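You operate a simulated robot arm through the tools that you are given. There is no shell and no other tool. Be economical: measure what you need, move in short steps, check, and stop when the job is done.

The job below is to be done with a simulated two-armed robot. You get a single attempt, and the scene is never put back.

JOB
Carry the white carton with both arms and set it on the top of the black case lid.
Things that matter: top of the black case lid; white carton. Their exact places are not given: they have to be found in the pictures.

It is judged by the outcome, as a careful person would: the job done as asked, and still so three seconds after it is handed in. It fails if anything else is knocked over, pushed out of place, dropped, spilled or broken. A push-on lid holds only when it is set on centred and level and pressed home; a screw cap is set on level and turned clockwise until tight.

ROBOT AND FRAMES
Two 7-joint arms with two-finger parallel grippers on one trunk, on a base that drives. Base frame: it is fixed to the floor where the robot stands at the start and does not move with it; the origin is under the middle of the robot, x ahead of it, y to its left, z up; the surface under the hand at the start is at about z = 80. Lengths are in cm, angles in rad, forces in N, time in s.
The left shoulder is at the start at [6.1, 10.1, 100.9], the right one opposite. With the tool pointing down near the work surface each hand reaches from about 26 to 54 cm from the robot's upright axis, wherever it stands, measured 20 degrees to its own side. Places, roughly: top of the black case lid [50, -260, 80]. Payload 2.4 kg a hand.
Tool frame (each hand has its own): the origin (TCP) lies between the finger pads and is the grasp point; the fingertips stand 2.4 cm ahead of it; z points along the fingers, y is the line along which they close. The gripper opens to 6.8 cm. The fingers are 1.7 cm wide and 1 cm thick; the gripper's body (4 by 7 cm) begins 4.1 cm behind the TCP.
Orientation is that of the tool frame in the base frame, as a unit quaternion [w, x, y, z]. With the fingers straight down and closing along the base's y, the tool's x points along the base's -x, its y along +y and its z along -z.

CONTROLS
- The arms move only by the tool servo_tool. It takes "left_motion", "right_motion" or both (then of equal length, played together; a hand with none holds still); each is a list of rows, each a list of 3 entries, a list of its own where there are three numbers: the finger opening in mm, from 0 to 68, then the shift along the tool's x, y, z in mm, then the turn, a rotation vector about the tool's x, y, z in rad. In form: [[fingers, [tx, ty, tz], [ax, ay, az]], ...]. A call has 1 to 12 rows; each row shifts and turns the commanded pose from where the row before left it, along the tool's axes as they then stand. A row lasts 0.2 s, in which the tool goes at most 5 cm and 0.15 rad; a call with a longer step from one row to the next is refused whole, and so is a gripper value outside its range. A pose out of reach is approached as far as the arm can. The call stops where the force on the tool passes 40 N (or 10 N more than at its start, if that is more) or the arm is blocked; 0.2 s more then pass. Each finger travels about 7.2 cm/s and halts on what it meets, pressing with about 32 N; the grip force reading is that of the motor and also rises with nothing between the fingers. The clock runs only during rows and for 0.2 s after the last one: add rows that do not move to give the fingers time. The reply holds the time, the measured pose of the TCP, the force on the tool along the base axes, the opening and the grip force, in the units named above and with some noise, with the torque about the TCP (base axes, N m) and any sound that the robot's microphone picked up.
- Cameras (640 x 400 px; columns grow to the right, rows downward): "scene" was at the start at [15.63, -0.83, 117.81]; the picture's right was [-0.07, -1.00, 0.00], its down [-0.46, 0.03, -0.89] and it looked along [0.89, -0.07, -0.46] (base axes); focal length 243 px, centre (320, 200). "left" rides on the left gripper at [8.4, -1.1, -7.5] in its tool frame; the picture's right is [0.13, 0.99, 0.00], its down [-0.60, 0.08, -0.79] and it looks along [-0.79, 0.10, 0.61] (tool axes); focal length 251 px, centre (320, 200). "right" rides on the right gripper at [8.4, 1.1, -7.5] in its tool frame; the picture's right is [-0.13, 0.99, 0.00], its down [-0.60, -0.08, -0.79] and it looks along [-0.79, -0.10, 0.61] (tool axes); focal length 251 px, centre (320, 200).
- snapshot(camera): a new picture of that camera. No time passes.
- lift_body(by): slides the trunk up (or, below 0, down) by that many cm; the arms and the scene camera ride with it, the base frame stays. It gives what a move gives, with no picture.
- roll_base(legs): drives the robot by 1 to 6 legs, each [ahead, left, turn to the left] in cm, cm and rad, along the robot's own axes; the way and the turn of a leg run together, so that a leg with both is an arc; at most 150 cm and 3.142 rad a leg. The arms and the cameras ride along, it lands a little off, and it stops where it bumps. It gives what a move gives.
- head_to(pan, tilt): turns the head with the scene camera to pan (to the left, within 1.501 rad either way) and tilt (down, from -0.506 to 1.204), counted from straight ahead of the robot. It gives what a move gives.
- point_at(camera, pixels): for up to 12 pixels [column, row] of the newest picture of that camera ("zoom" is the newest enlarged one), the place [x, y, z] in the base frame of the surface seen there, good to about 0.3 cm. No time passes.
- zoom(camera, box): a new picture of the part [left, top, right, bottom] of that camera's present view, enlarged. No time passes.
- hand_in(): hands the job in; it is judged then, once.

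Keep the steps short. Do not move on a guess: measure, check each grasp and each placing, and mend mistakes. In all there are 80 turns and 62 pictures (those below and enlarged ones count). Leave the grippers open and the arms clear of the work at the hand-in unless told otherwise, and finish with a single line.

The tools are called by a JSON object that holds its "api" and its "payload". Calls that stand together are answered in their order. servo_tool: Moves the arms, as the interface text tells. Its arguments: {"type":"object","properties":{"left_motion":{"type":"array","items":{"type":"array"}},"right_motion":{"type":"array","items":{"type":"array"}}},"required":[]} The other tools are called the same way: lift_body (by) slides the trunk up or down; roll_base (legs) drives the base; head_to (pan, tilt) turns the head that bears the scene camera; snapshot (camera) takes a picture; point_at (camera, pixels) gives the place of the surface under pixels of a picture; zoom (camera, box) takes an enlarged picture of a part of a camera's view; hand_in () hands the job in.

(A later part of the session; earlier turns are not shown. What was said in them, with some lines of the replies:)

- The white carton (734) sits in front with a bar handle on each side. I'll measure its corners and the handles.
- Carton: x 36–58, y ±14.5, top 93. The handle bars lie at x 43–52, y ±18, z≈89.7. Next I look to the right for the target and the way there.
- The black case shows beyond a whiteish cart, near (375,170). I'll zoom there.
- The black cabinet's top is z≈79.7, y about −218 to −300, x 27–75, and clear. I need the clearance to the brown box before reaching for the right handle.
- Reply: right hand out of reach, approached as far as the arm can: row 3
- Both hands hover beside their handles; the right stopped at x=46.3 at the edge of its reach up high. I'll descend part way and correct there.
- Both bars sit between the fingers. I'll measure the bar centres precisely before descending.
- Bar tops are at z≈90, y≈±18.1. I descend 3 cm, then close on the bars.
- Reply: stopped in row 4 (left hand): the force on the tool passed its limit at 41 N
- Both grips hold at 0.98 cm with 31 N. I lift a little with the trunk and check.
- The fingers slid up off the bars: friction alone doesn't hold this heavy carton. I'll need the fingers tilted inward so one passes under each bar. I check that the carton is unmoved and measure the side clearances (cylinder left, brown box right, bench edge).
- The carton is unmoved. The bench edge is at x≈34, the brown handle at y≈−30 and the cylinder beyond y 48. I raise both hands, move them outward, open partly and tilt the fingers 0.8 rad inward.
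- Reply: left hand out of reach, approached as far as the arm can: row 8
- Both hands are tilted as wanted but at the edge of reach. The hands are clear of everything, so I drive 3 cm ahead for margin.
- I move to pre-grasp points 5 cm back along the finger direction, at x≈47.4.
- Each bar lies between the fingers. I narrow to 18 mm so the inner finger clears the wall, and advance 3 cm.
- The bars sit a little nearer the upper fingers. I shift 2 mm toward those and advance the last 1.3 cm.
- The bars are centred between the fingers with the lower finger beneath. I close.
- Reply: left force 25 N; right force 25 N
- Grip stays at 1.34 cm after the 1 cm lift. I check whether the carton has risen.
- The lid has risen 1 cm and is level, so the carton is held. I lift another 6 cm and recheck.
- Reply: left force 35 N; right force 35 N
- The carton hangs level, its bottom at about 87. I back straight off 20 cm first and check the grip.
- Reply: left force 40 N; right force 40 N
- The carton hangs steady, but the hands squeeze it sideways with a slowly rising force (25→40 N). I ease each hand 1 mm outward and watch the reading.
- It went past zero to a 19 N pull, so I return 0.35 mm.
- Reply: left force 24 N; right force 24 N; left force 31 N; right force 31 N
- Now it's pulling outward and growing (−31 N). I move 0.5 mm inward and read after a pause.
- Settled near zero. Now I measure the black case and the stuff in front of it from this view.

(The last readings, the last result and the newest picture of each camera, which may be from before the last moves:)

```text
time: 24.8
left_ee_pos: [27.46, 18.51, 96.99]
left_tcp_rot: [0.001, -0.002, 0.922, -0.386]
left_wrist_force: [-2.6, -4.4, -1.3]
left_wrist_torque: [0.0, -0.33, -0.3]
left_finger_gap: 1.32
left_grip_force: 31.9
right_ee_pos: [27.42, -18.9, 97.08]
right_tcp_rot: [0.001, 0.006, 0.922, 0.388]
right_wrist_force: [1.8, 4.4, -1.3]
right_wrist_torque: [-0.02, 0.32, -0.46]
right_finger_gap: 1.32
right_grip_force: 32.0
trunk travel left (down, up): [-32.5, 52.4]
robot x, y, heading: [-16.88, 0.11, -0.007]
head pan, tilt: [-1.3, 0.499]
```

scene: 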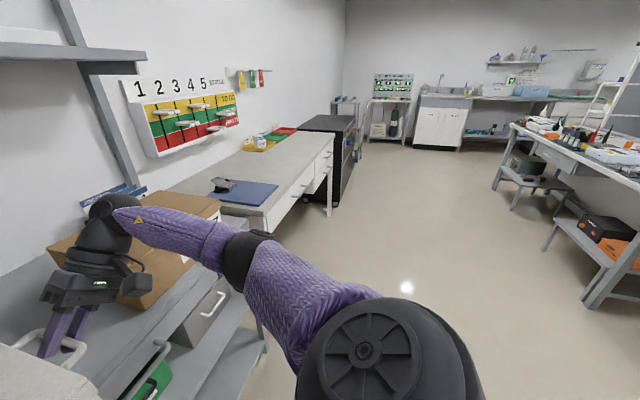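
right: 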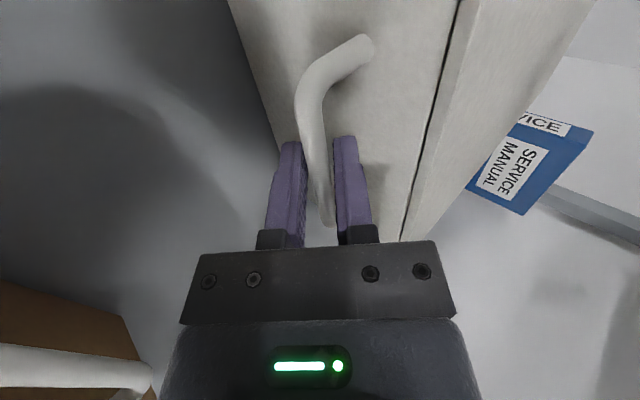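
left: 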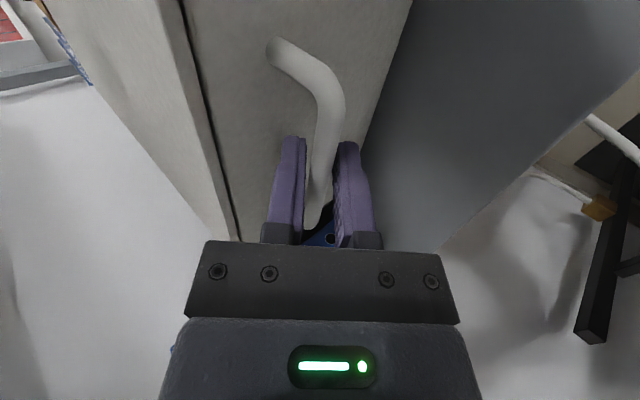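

The toolbox-like black case spans x 27–73, y −217 to about −300, its top at 79.7 and empty. Sideways force is now about 4 N. I back off 25 cm, then go right 130 cm in two legs.

{"api": "roll_base", "payload": {"legs": [[-25, 0, 0], [0, -65, 0], [0, -65, 0]]}}

{"api": "snapshot", "payload": {"camera": "scene"}}

```text
time: 33.0
left_ee_pos: [1.1, -111.79, 96.95]
left_tcp_rot: [0.0, -0.002, 0.922, -0.387]
left_wrist_force: [-2.2, 8.5, -2.2]
left_wrist_torque: [0.03, -0.36, -0.33]
left_finger_gap: 1.31
left_grip_force: 31.8
right_ee_pos: [1.02, -149.13, 97.01]
right_tcp_rot: [0.002, 0.006, 0.922, 0.388]
right_wrist_force: [1.8, -8.3, -2.1]
right_wrist_torque: [-0.04, 0.35, -0.41]
right_finger_gap: 1.31
right_grip_force: 32.1
trunk travel left (down, up): [-32.5, 52.4]
robot x, y, heading: [-43.18, -130.14, -0.001]
head pan, tilt: [-1.3, 0.499]
```

```text
29 pictures are left
```

scene: 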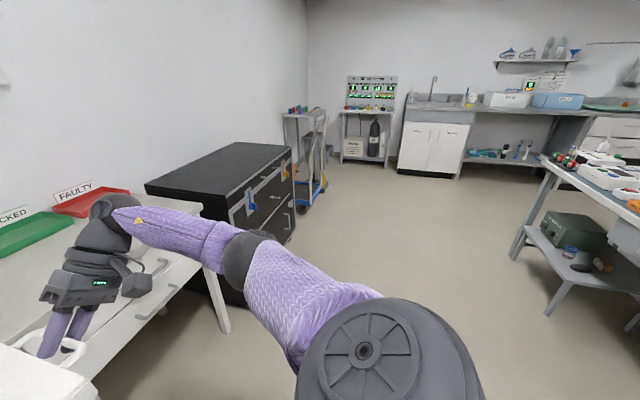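

All steady. I measure the case corners and the trolley near it.

{"api": "point_at", "payload": {"camera": "scene", "pixels": [[148, 184], [225, 193], [291, 149], [235, 142], [285, 168], [250, 195], [277, 200], [300, 200], [322, 185], [318, 125], [288, 230], [240, 165]]}}

{"api": "zoom", "payload": {"camera": "scene", "box": [130, 100, 350, 260]}}

```text
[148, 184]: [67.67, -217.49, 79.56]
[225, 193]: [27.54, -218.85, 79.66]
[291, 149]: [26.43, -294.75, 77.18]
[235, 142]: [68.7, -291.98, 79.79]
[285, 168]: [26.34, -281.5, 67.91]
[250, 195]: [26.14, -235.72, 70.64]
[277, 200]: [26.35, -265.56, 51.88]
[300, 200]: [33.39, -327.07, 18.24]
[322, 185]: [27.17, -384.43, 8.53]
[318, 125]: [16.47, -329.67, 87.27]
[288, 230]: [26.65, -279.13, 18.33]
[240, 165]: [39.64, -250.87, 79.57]
```

```text
2.50 times, centred on (240, 180) of scene
```

zoom: 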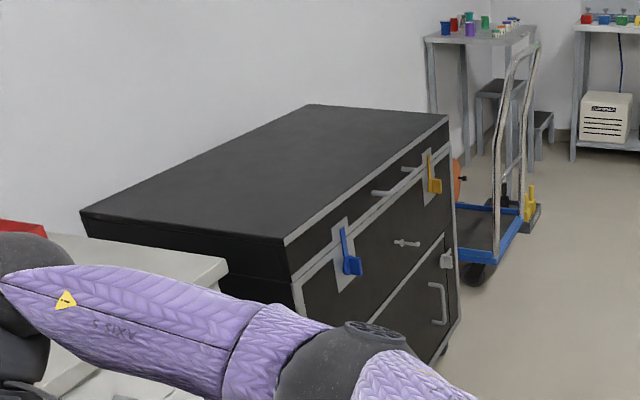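

The case lid spans x 27–69, y −217 to −295, centre about (48,−256), with handles and latches on its front. The trolley stands at y < −320. I go right 124 cm.

{"api": "roll_base", "payload": {"legs": [[0, -62, 0], [0, -62, 0]]}}

{"api": "head_to", "payload": {"pan": 0, "tilt": 0.5}}

{"api": "snapshot", "payload": {"camera": "scene"}}

```text
time: 39.7
left_ee_pos: [0.32, -238.03, 96.99]
left_tcp_rot: [-0.002, 0.006, 0.922, -0.387]
left_wrist_force: [-0.4, 3.6, -1.8]
left_wrist_torque: [0.04, 0.01, 0.45]
left_finger_gap: 1.34
left_grip_force: 32.6
right_ee_pos: [-0.35, -275.33, 97.07]
right_tcp_rot: [0.005, 0.014, 0.922, 0.387]
right_wrist_force: [-0.2, -3.9, -1.4]
right_wrist_torque: [-0.07, -0.01, -0.4]
right_finger_gap: 1.32
right_grip_force: 32.1
trunk travel left (down, up): [-32.5, 52.4]
robot x, y, heading: [-44.58, -255.56, -0.024]
head pan, tilt: [-1.3, 0.499]
```

```text
time: 41.1
left_ee_pos: [0.28, -238.07, 97.08]
left_tcp_rot: [-0.003, 0.006, 0.922, -0.386]
left_wrist_force: [1.0, 0.8, -1.0]
left_wrist_torque: [0.04, 0.01, -0.4]
left_finger_gap: 1.32
left_grip_force: 32.1
right_ee_pos: [-0.5, -275.37, 97.01]
right_tcp_rot: [0.005, 0.014, 0.922, 0.387]
right_wrist_force: [1.0, -0.7, -1.8]
right_wrist_torque: [-0.04, -0.02, 0.42]
right_finger_gap: 1.29
right_grip_force: 32.0
trunk travel left (down, up): [-32.5, 52.4]
robot x, y, heading: [-44.33, -255.68, -0.027]
head pan, tilt: [0.0, 0.499]
```

```text
27 pictures are left
```

scene: 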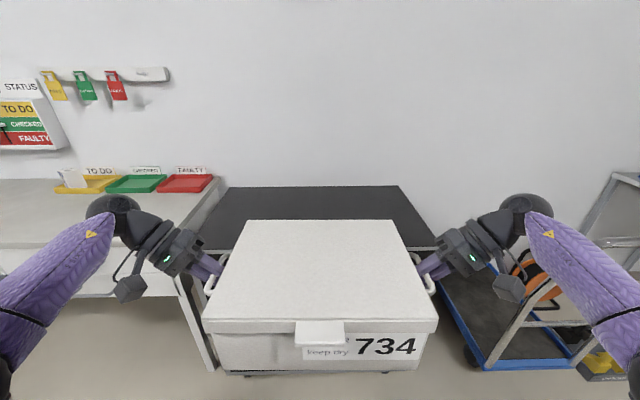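

The carton is held well and the case lid lies ahead. I check the trolley bar and the lid edges before going forward.

{"api": "point_at", "payload": {"camera": "scene", "pixels": [[495, 350], [530, 300], [600, 210], [630, 178], [620, 240], [228, 192], [400, 190], [432, 240], [205, 250], [185, 188], [550, 365], [440, 270]]}}

{"api": "head_to", "payload": {"pan": -0.7, "tilt": 0.5}}

{"api": "snapshot", "payload": {"camera": "scene"}}

```text
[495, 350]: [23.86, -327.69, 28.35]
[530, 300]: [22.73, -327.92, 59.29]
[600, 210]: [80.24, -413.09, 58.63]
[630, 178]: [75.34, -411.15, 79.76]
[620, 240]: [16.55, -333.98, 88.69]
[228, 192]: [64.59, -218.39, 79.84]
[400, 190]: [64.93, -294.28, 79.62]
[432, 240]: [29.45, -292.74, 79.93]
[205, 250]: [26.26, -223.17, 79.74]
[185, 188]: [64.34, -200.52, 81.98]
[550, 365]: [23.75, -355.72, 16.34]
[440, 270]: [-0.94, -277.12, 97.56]
```

```text
time: 42.2
left_ee_pos: [0.3, -238.14, 97.0]
left_tcp_rot: [-0.003, 0.007, 0.922, -0.386]
left_wrist_force: [0.2, 0.7, -1.4]
left_wrist_torque: [0.0, 0.0, -0.41]
left_finger_gap: 1.33
left_grip_force: 32.4
right_ee_pos: [-0.53, -275.38, 97.08]
right_tcp_rot: [0.005, 0.014, 0.922, 0.388]
right_wrist_force: [0.9, -1.3, -2.0]
right_wrist_torque: [-0.04, 0.01, 0.41]
right_finger_gap: 1.32
right_grip_force: 32.2
trunk travel left (down, up): [-32.5, 52.4]
robot x, y, heading: [-44.43, -255.98, -0.02]
head pan, tilt: [-0.7, 0.499]
```

```text
26 pictures are left
```

scene: 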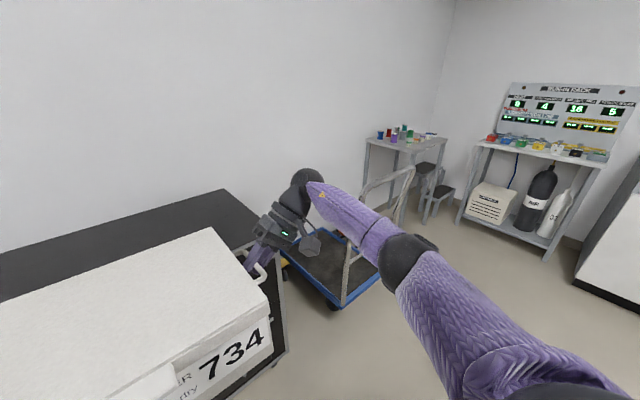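

I measure the elbow and the trolley bar to be sure of room.

{"api": "point_at", "payload": {"camera": "scene", "pixels": [[415, 245], [405, 265], [440, 300], [305, 178], [410, 170], [388, 185], [345, 280], [365, 195], [320, 245]]}}

{"api": "zoom", "payload": {"camera": "scene", "box": [220, 130, 460, 330]}}

```text
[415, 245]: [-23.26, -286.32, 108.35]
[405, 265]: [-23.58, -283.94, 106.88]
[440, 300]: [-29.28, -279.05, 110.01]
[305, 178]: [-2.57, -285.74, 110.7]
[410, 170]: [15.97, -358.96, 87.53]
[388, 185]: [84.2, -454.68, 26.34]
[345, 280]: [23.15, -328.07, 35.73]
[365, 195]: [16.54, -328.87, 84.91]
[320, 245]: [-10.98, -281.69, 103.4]
```

```text
2.00 times, centred on (340, 230) of scene
```

zoom: 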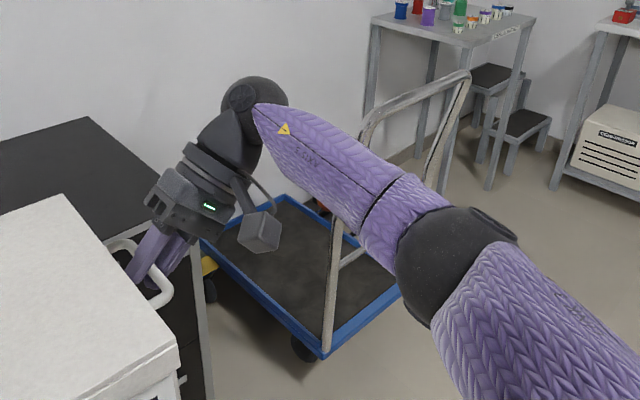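

The elbow reaches y≈−290 and the bar is at −328, so there is plenty of room. I straighten the heading by +0.022 and go forward 32 cm, then look down.

{"api": "roll_base", "payload": {"legs": [[0, 0, 0.022], [32, 0, 0]]}}

{"api": "head_to", "payload": {"pan": 0, "tilt": 0.8}}

{"api": "snapshot", "payload": {"camera": "scene"}}

```text
time: 44.7
left_ee_pos: [31.9, -236.72, 96.88]
left_tcp_rot: [0.003, -0.006, 0.922, -0.387]
left_wrist_force: [0.0, 3.4, -1.9]
left_wrist_torque: [0.06, 0.01, 0.47]
left_finger_gap: 1.31
left_grip_force: 32.1
right_ee_pos: [32.0, -274.06, 96.98]
right_tcp_rot: [-0.001, 0.002, 0.922, 0.388]
right_wrist_force: [-0.8, -2.8, -1.2]
right_wrist_torque: [-0.05, 0.0, -0.44]
right_finger_gap: 1.31
right_grip_force: 31.8
trunk travel left (down, up): [-32.5, 52.4]
robot x, y, heading: [-12.8, -255.65, 0.003]
head pan, tilt: [-0.7, 0.499]
```

```text
time: 45.8
left_ee_pos: [31.79, -236.81, 96.92]
left_tcp_rot: [0.002, -0.006, 0.922, -0.386]
left_wrist_force: [-0.3, 0.8, -1.7]
left_wrist_torque: [0.02, -0.03, 0.39]
left_finger_gap: 1.31
left_grip_force: 32.1
right_ee_pos: [32.09, -274.11, 97.11]
right_tcp_rot: [0.0, 0.001, 0.922, 0.388]
right_wrist_force: [-0.3, -1.3, -2.1]
right_wrist_torque: [0.0, -0.01, -0.47]
right_finger_gap: 1.31
right_grip_force: 31.8
trunk travel left (down, up): [-32.5, 52.4]
robot x, y, heading: [-12.77, -255.36, 0.006]
head pan, tilt: [0.0, 0.799]
```

```text
24 pictures are left
```

scene: 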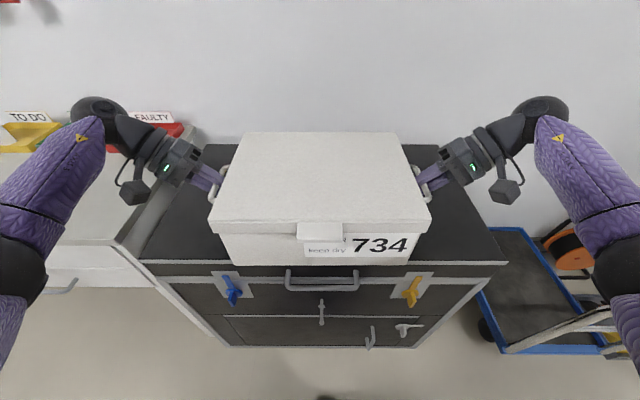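

The carton is over the front of the lid. I measure the protruding front handles and latches to know how near the base may go.

{"api": "point_at", "payload": {"camera": "scene", "pixels": [[320, 288], [233, 292], [412, 292], [322, 310], [372, 338], [405, 328], [320, 320], [325, 397], [150, 260], [500, 262], [320, 264]]}}

{"api": "roll_base", "payload": {"legs": [[5, 0, -0.004]]}}

{"api": "head_to", "payload": {"pan": 0, "tilt": 1.2}}

{"api": "snapshot", "payload": {"camera": "scene"}}

```text
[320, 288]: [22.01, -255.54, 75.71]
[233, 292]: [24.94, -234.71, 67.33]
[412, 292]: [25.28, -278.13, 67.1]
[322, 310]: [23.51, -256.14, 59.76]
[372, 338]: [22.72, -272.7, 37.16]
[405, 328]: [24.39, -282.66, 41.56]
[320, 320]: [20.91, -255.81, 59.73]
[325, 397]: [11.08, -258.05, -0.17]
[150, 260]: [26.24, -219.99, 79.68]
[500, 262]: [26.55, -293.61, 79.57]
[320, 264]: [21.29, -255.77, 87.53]
```

```text
time: 46.7
left_ee_pos: [36.97, -236.77, 96.88]
left_tcp_rot: [0.001, -0.006, 0.922, -0.387]
left_wrist_force: [0.5, 1.6, -2.9]
left_wrist_torque: [0.03, 0.0, 0.43]
left_finger_gap: 1.29
left_grip_force: 31.9
right_ee_pos: [37.12, -274.22, 97.14]
right_tcp_rot: [0.0, 0.003, 0.922, 0.387]
right_wrist_force: [-0.9, -0.4, -1.1]
right_wrist_torque: [-0.01, 0.0, -0.46]
right_finger_gap: 1.3
right_grip_force: 32.0
trunk travel left (down, up): [-32.5, 52.4]
robot x, y, heading: [-7.37, -255.9, -0.001]
head pan, tilt: [0.0, 0.799]
```

```text
time: 47.6
left_ee_pos: [36.87, -236.9, 96.87]
left_tcp_rot: [0.001, -0.005, 0.922, -0.386]
left_wrist_force: [1.3, 0.1, -0.6]
left_wrist_torque: [0.01, 0.05, -0.42]
left_finger_gap: 1.31
left_grip_force: 32.5
right_ee_pos: [37.07, -274.15, 97.08]
right_tcp_rot: [0.0, 0.005, 0.922, 0.388]
right_wrist_force: [0.6, -1.3, -1.9]
right_wrist_torque: [-0.04, 0.01, 0.39]
right_finger_gap: 1.31
right_grip_force: 31.7
trunk travel left (down, up): [-32.5, 52.4]
robot x, y, heading: [-7.61, -255.58, -0.003]
head pan, tilt: [0.0, 1.201]
```

```text
23 pictures are left
```

scene: 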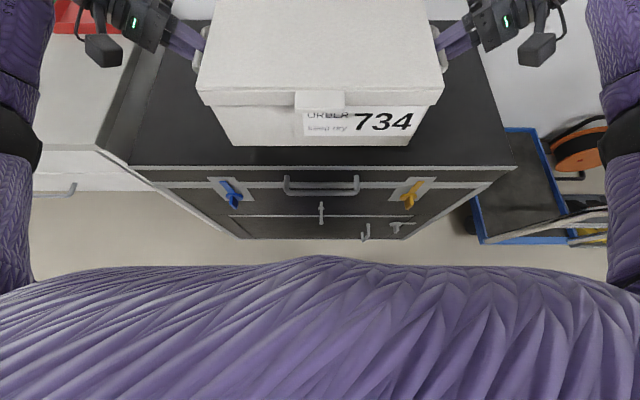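

I measure the chest front and the floor between it and the case.

{"api": "point_at", "payload": {"camera": "scene", "pixels": [[320, 262], [320, 280], [320, 300], [320, 250], [250, 255], [357, 190], [310, 143]]}}

```text
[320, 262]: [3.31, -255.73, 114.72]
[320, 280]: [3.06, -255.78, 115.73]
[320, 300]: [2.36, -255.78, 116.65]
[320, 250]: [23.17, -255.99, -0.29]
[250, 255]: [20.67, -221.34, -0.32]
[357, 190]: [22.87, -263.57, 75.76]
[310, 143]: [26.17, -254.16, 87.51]
```

The floor is clear ahead of the base. I roll 4 cm ahead, then extend both arms 2 cm.

{"api": "roll_base", "payload": {"legs": [[4, 0, 0]]}}

{"api": "servo_tool", "payload": {"right_motion": [[0, [-5, 0, 0], [0, 0, 0]], [0, [-5, 0, 0], [0, 0, 0]], [0, [-5, 0, 0], [0, 0, 0]], [0, [-5, 0, 0], [0, 0, 0]], [0, [0, 0, 0], [0, 0, 0]]], "left_motion": [[0, [-5, 0, 0], [0, 0, 0]], [0, [-5, 0, 0], [0, 0, 0]], [0, [-5, 0, 0], [0, 0, 0]], [0, [-5, 0, 0], [0, 0, 0]], [0, [0, 0, 0], [0, 0, 0]]]}}

{"api": "head_to", "payload": {"pan": 0, "tilt": 0.7}}

{"api": "snapshot", "payload": {"camera": "scene"}}

```text
time: 48.5
left_ee_pos: [41.09, -236.83, 96.94]
left_tcp_rot: [0.001, -0.004, 0.922, -0.387]
left_wrist_force: [0.4, 1.3, -2.5]
left_wrist_torque: [-0.03, 0.01, -0.36]
left_finger_gap: 1.32
left_grip_force: 32.4
right_ee_pos: [41.18, -274.19, 97.1]
right_tcp_rot: [0.0, 0.003, 0.922, 0.387]
right_wrist_force: [-0.3, -1.5, -2.3]
right_wrist_torque: [-0.02, -0.01, 0.42]
right_finger_gap: 1.31
right_grip_force: 31.7
trunk travel left (down, up): [-32.5, 52.4]
robot x, y, heading: [-3.15, -255.71, 0.002]
head pan, tilt: [0.0, 1.201]
```

```text
time: 49.6
left_ee_pos: [43.08, -236.81, 96.94]
left_tcp_rot: [0.001, -0.005, 0.922, -0.386]
left_wrist_force: [-1.9, -2.6, -2.1]
left_wrist_torque: [0.0, -0.29, -0.44]
left_finger_gap: 1.32
left_grip_force: 31.7
right_ee_pos: [43.1, -274.29, 97.11]
right_tcp_rot: [0.001, 0.003, 0.922, 0.387]
right_wrist_force: [1.9, 1.9, -1.4]
right_wrist_torque: [-0.01, 0.29, -0.28]
right_finger_gap: 1.3
right_grip_force: 32.4
trunk travel left (down, up): [-32.5, 52.4]
robot x, y, heading: [-3.31, -255.5, 0.002]
head pan, tilt: [0.0, 1.201]
```

```text
time: 50.6
left_ee_pos: [42.98, -236.92, 97.1]
left_tcp_rot: [0.001, -0.006, 0.922, -0.387]
left_wrist_force: [-3.2, -3.1, -2.9]
left_wrist_torque: [0.0, -0.36, -0.4]
left_finger_gap: 1.32
left_grip_force: 31.8
right_ee_pos: [43.11, -274.16, 97.06]
right_tcp_rot: [0.001, 0.003, 0.922, 0.387]
right_wrist_force: [1.9, 3.9, -1.6]
right_wrist_torque: [0.03, 0.34, -0.46]
right_finger_gap: 1.33
right_grip_force: 32.2
trunk travel left (down, up): [-32.5, 52.4]
robot x, y, heading: [-3.4, -255.83, 0.005]
head pan, tilt: [0.0, 0.7]
```

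```text
22 pictures are left
```

scene: 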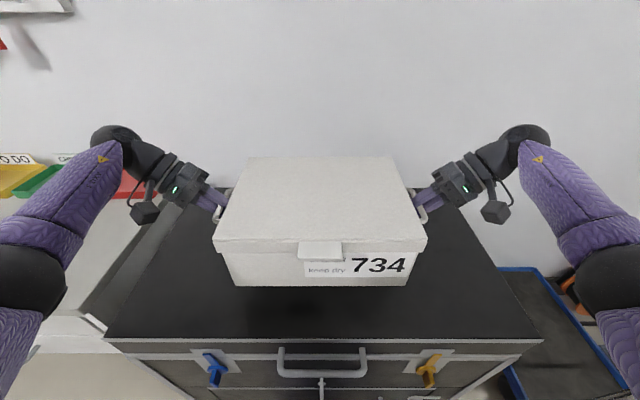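

The carton hangs 7 cm above the lid, well inside its edges. I lower the trunk 5.5 cm, then 1 cm, watching forces.

{"api": "lift_body", "payload": {"by": -5.5}}

{"api": "lift_body", "payload": {"by": -1}}

{"api": "zoom", "payload": {"camera": "scene", "box": [160, 110, 480, 310]}}

```text
time: 51.5
left_ee_pos: [42.98, -236.88, 91.6]
left_tcp_rot: [0.001, -0.004, 0.922, -0.387]
left_wrist_force: [-1.0, -5.1, -2.0]
left_wrist_torque: [-0.01, -0.33, -0.12]
left_finger_gap: 1.3
left_grip_force: 32.1
right_ee_pos: [43.08, -274.15, 91.59]
right_tcp_rot: [0.001, 0.003, 0.922, 0.387]
right_wrist_force: [0.9, 4.8, -1.6]
right_wrist_torque: [0.01, 0.29, -0.15]
right_finger_gap: 1.32
right_grip_force: 32.4
trunk travel left (down, up): [-27.0, 58.0]
robot x, y, heading: [-3.14, -255.7, 0.0]
head pan, tilt: [0.0, 0.7]
```

```text
time: 52.1
left_ee_pos: [42.98, -236.89, 90.52]
left_tcp_rot: [0.002, -0.005, 0.922, -0.387]
left_wrist_force: [0.0, -7.0, -2.1]
left_wrist_torque: [0.04, 0.25, 0.16]
left_finger_gap: 1.3
left_grip_force: 32.2
right_ee_pos: [43.12, -274.13, 90.53]
right_tcp_rot: [0.0, 0.003, 0.922, 0.387]
right_wrist_force: [-0.9, 7.4, -2.2]
right_wrist_torque: [0.05, -0.24, 0.15]
right_finger_gap: 1.33
right_grip_force: 32.2
trunk travel left (down, up): [-26.0, 59.0]
robot x, y, heading: [-3.3, -255.96, -0.003]
head pan, tilt: [0.0, 0.7]
```

```text
2.00 times, centred on (320, 210) of scene
```

zoom: 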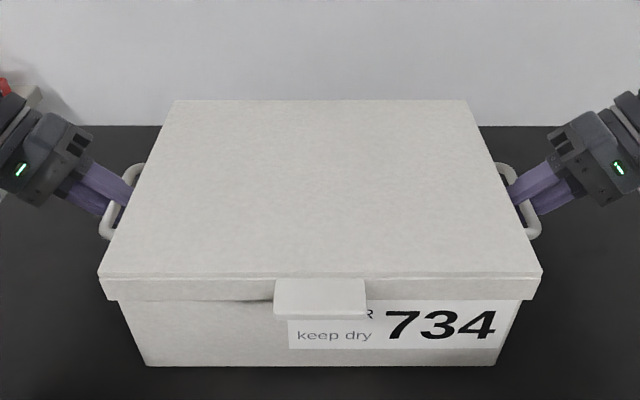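

Still hanging, about half a centimetre above. I lower in 0.3 cm steps.

{"api": "lift_body", "payload": {"by": -0.3}}

{"api": "lift_body", "payload": {"by": -0.2}}

```text
time: 52.6
left_ee_pos: [43.18, -236.86, 90.08]
left_tcp_rot: [0.001, -0.005, 0.922, -0.387]
left_wrist_force: [0.8, -5.8, -2.1]
left_wrist_torque: [-0.03, 0.27, 0.23]
left_finger_gap: 1.32
left_grip_force: 32.3
right_ee_pos: [43.13, -274.27, 90.21]
right_tcp_rot: [0.0, 0.003, 0.922, 0.387]
right_wrist_force: [-1.0, 6.0, -3.0]
right_wrist_torque: [0.06, -0.27, 0.26]
right_finger_gap: 1.32
right_grip_force: 31.4
trunk travel left (down, up): [-25.7, 59.2]
robot x, y, heading: [-3.58, -255.67, 0.001]
head pan, tilt: [0.0, 0.7]
```

```text
time: 53.2
left_ee_pos: [43.05, -236.95, 90.0]
left_tcp_rot: [0.003, -0.004, 0.922, -0.388]
left_wrist_force: [0.9, -5.1, 3.6]
left_wrist_torque: [-0.04, 0.04, 0.38]
left_finger_gap: 1.31
left_grip_force: 32.5
right_ee_pos: [43.11, -274.2, 90.11]
right_tcp_rot: [0.002, 0.003, 0.922, 0.387]
right_wrist_force: [-1.0, 5.7, -1.6]
right_wrist_torque: [0.02, -0.7, 0.12]
right_finger_gap: 1.32
right_grip_force: 31.9
trunk travel left (down, up): [-25.5, 59.4]
robot x, y, heading: [-3.48, -255.77, 0.001]
head pan, tilt: [0.0, 0.7]
```

The left side touches (+3.6 N upward). One more millimetre.

{"api": "lift_body", "payload": {"by": -0.1}}

{"api": "zoom", "payload": {"camera": "scene", "box": [200, 220, 440, 310]}}

```text
time: 53.7
left_ee_pos: [42.84, -236.77, 89.92]
left_tcp_rot: [0.003, -0.005, 0.922, -0.387]
left_wrist_force: [1.3, -3.3, 10.4]
left_wrist_torque: [-0.15, -0.9, 0.01]
left_finger_gap: 1.33
left_grip_force: 32.6
right_ee_pos: [43.08, -274.06, 89.92]
right_tcp_rot: [0.001, 0.002, 0.922, 0.388]
right_wrist_force: [1.4, 4.2, 0.8]
right_wrist_torque: [0.09, -0.92, -0.1]
right_finger_gap: 1.3
right_grip_force: 32.1
trunk travel left (down, up): [-25.4, 59.6]
robot x, y, heading: [-3.22, -255.41, 0.001]
head pan, tilt: [0.0, 0.7]
```

```text
2.67 times, centred on (320, 265) of scene
```

zoom: 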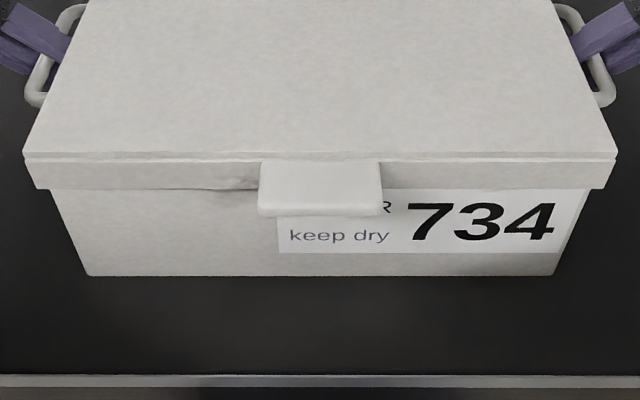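

The carton rests on the lid on both sides. I open the fingers gently to 18 mm.

{"api": "servo_tool", "payload": {"right_motion": [[15, [0, 0, 0], [0, 0, 0]], [18, [0, 0, 0], [0, 0, 0]], [18, [0, 0, 0], [0, 0, 0]]], "left_motion": [[15, [0, 0, 0], [0, 0, 0]], [18, [0, 0, 0], [0, 0, 0]], [18, [0, 0, 0], [0, 0, 0]]]}}

{"api": "zoom", "payload": {"camera": "right", "box": [220, 60, 460, 260]}}

{"api": "zoom", "payload": {"camera": "left", "box": [200, 60, 440, 260]}}

```text
time: 54.5
left_ee_pos: [43.03, -236.76, 89.81]
left_tcp_rot: [0.001, -0.005, 0.922, -0.387]
left_wrist_force: [-0.2, -0.2, -0.2]
left_wrist_torque: [0.01, -0.01, -0.05]
left_finger_gap: 1.81
left_grip_force: 0.1
right_ee_pos: [43.13, -274.14, 89.88]
right_tcp_rot: [0.0, 0.002, 0.922, 0.386]
right_wrist_force: [-0.4, 0.8, 0.1]
right_wrist_torque: [0.02, -0.01, 0.01]
right_finger_gap: 1.81
right_grip_force: 0.0
trunk travel left (down, up): [-25.4, 59.6]
robot x, y, heading: [-3.41, -255.49, 0.0]
head pan, tilt: [0.0, 0.7]
```

```text
2.00 times, centred on (340, 160) of right
```

zoom: 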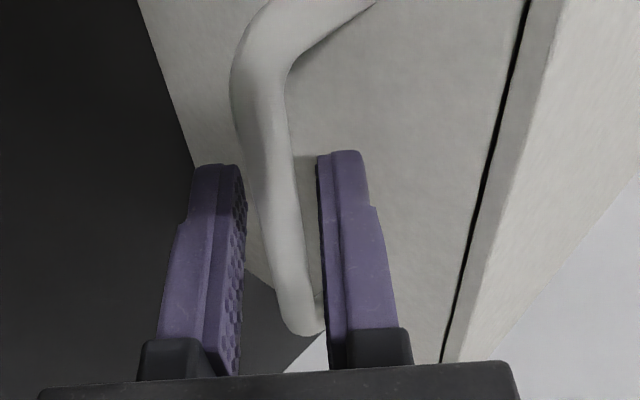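

```text
2.00 times, centred on (320, 160) of left
```

zoom: 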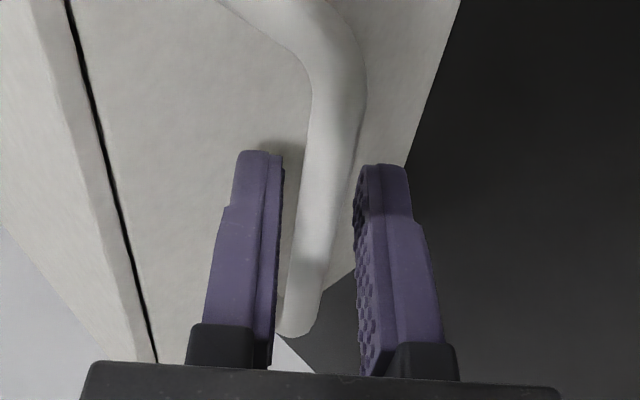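

Forces are zero and the bars are free between the fingers. I withdraw straight back along the fingers 6 cm, opening wider once clear.

{"api": "servo_tool", "payload": {"right_motion": [[18, [0, 0, -10], [0, 0, 0]], [18, [0, 0, -10], [0, 0, 0]], [22, [0, 0, -20], [0, 0, 0]], [40, [0, 0, -20], [0, 0, 0]], [60, [0, 0, 0], [0, 0, 0]]], "left_motion": [[18, [0, 0, -10], [0, 0, 0]], [18, [0, 0, -10], [0, 0, 0]], [22, [0, 0, -20], [0, 0, 0]], [40, [0, 0, -20], [0, 0, 0]], [60, [0, 0, 0], [0, 0, 0]]]}}

{"api": "snapshot", "payload": {"camera": "scene"}}

```text
time: 55.7
left_ee_pos: [42.92, -232.63, 93.91]
left_tcp_rot: [0.0, -0.006, 0.922, -0.387]
left_wrist_force: [0.0, 0.6, -0.6]
left_wrist_torque: [-0.01, 0.04, -0.01]
left_finger_gap: 6.03
left_grip_force: 0.1
right_ee_pos: [42.92, -278.45, 94.08]
right_tcp_rot: [0.0, 0.002, 0.922, 0.388]
right_wrist_force: [1.3, 0.2, -0.3]
right_wrist_torque: [0.02, 0.02, 0.02]
right_finger_gap: 5.99
right_grip_force: 0.0
trunk travel left (down, up): [-25.4, 59.6]
robot x, y, heading: [-3.37, -255.42, 0.004]
head pan, tilt: [0.0, 0.7]
```

```text
17 pictures are left
```

scene: 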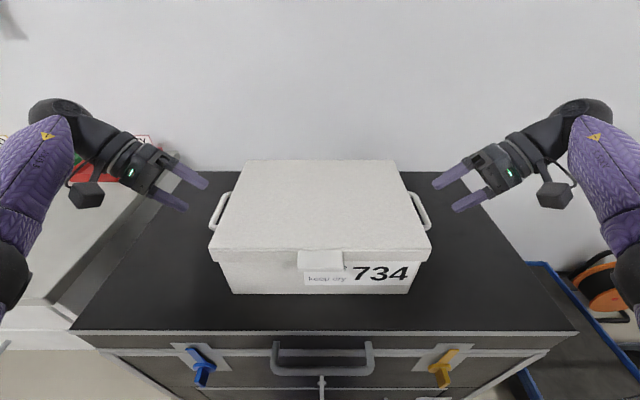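

The carton stands alone on the lid. I raise the trunk, back off, then verify.

{"api": "lift_body", "payload": {"by": 12}}

{"api": "roll_base", "payload": {"legs": [[-30, 0, 0]]}}

{"api": "snapshot", "payload": {"camera": "scene"}}

{"api": "point_at", "payload": {"camera": "scene", "pixels": [[275, 180], [365, 180], [260, 215], [380, 215], [320, 200]]}}

```text
time: 57.2
left_ee_pos: [42.01, -232.62, 108.66]
left_tcp_rot: [0.029, 0.005, 0.922, -0.387]
left_wrist_force: [0.7, 0.4, 0.6]
left_wrist_torque: [-0.03, 0.02, 0.01]
left_finger_gap: 6.0
left_grip_force: 0.1
right_ee_pos: [41.93, -278.48, 108.84]
right_tcp_rot: [0.03, -0.008, 0.922, 0.387]
right_wrist_force: [-0.1, -0.3, -0.5]
right_wrist_torque: [0.0, -0.03, 0.01]
right_finger_gap: 5.97
right_grip_force: 0.0
trunk travel left (down, up): [-37.4, 47.6]
robot x, y, heading: [-3.45, -255.68, 0.002]
head pan, tilt: [0.0, 0.7]
```

```text
time: 59.2
left_ee_pos: [12.71, -232.8, 108.54]
left_tcp_rot: [0.028, 0.009, 0.922, -0.386]
left_wrist_force: [0.4, -0.5, -0.5]
left_wrist_torque: [0.02, -0.01, -0.05]
left_finger_gap: 6.02
left_grip_force: 0.1
right_ee_pos: [12.34, -278.78, 108.93]
right_tcp_rot: [0.031, -0.006, 0.922, 0.387]
right_wrist_force: [-0.3, -0.1, 0.7]
right_wrist_torque: [-0.01, -0.01, 0.01]
right_finger_gap: 5.99
right_grip_force: 0.1
trunk travel left (down, up): [-37.4, 47.6]
robot x, y, heading: [-32.57, -255.69, -0.011]
head pan, tilt: [0.0, 0.7]
```

```text
16 pictures are left
```

scene: 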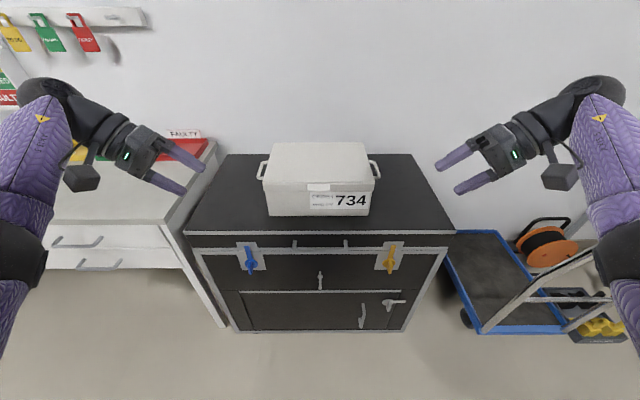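

```text
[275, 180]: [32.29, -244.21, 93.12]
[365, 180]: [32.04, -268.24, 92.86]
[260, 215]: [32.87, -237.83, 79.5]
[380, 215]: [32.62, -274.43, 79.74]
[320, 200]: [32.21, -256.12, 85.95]
```

The carton stands level and fully on the lid (top at 93, lid at 79.6). The grippers are open, the arms are clear and nothing else has moved. I hand in.

{"api": "hand_in", "payload": {}}

```text
The job is handed in.
```

The white carton was carried with both arms and is standing level on top of the black case lid; the grippers are open, the arms are clear, and I saw nothing else moved.
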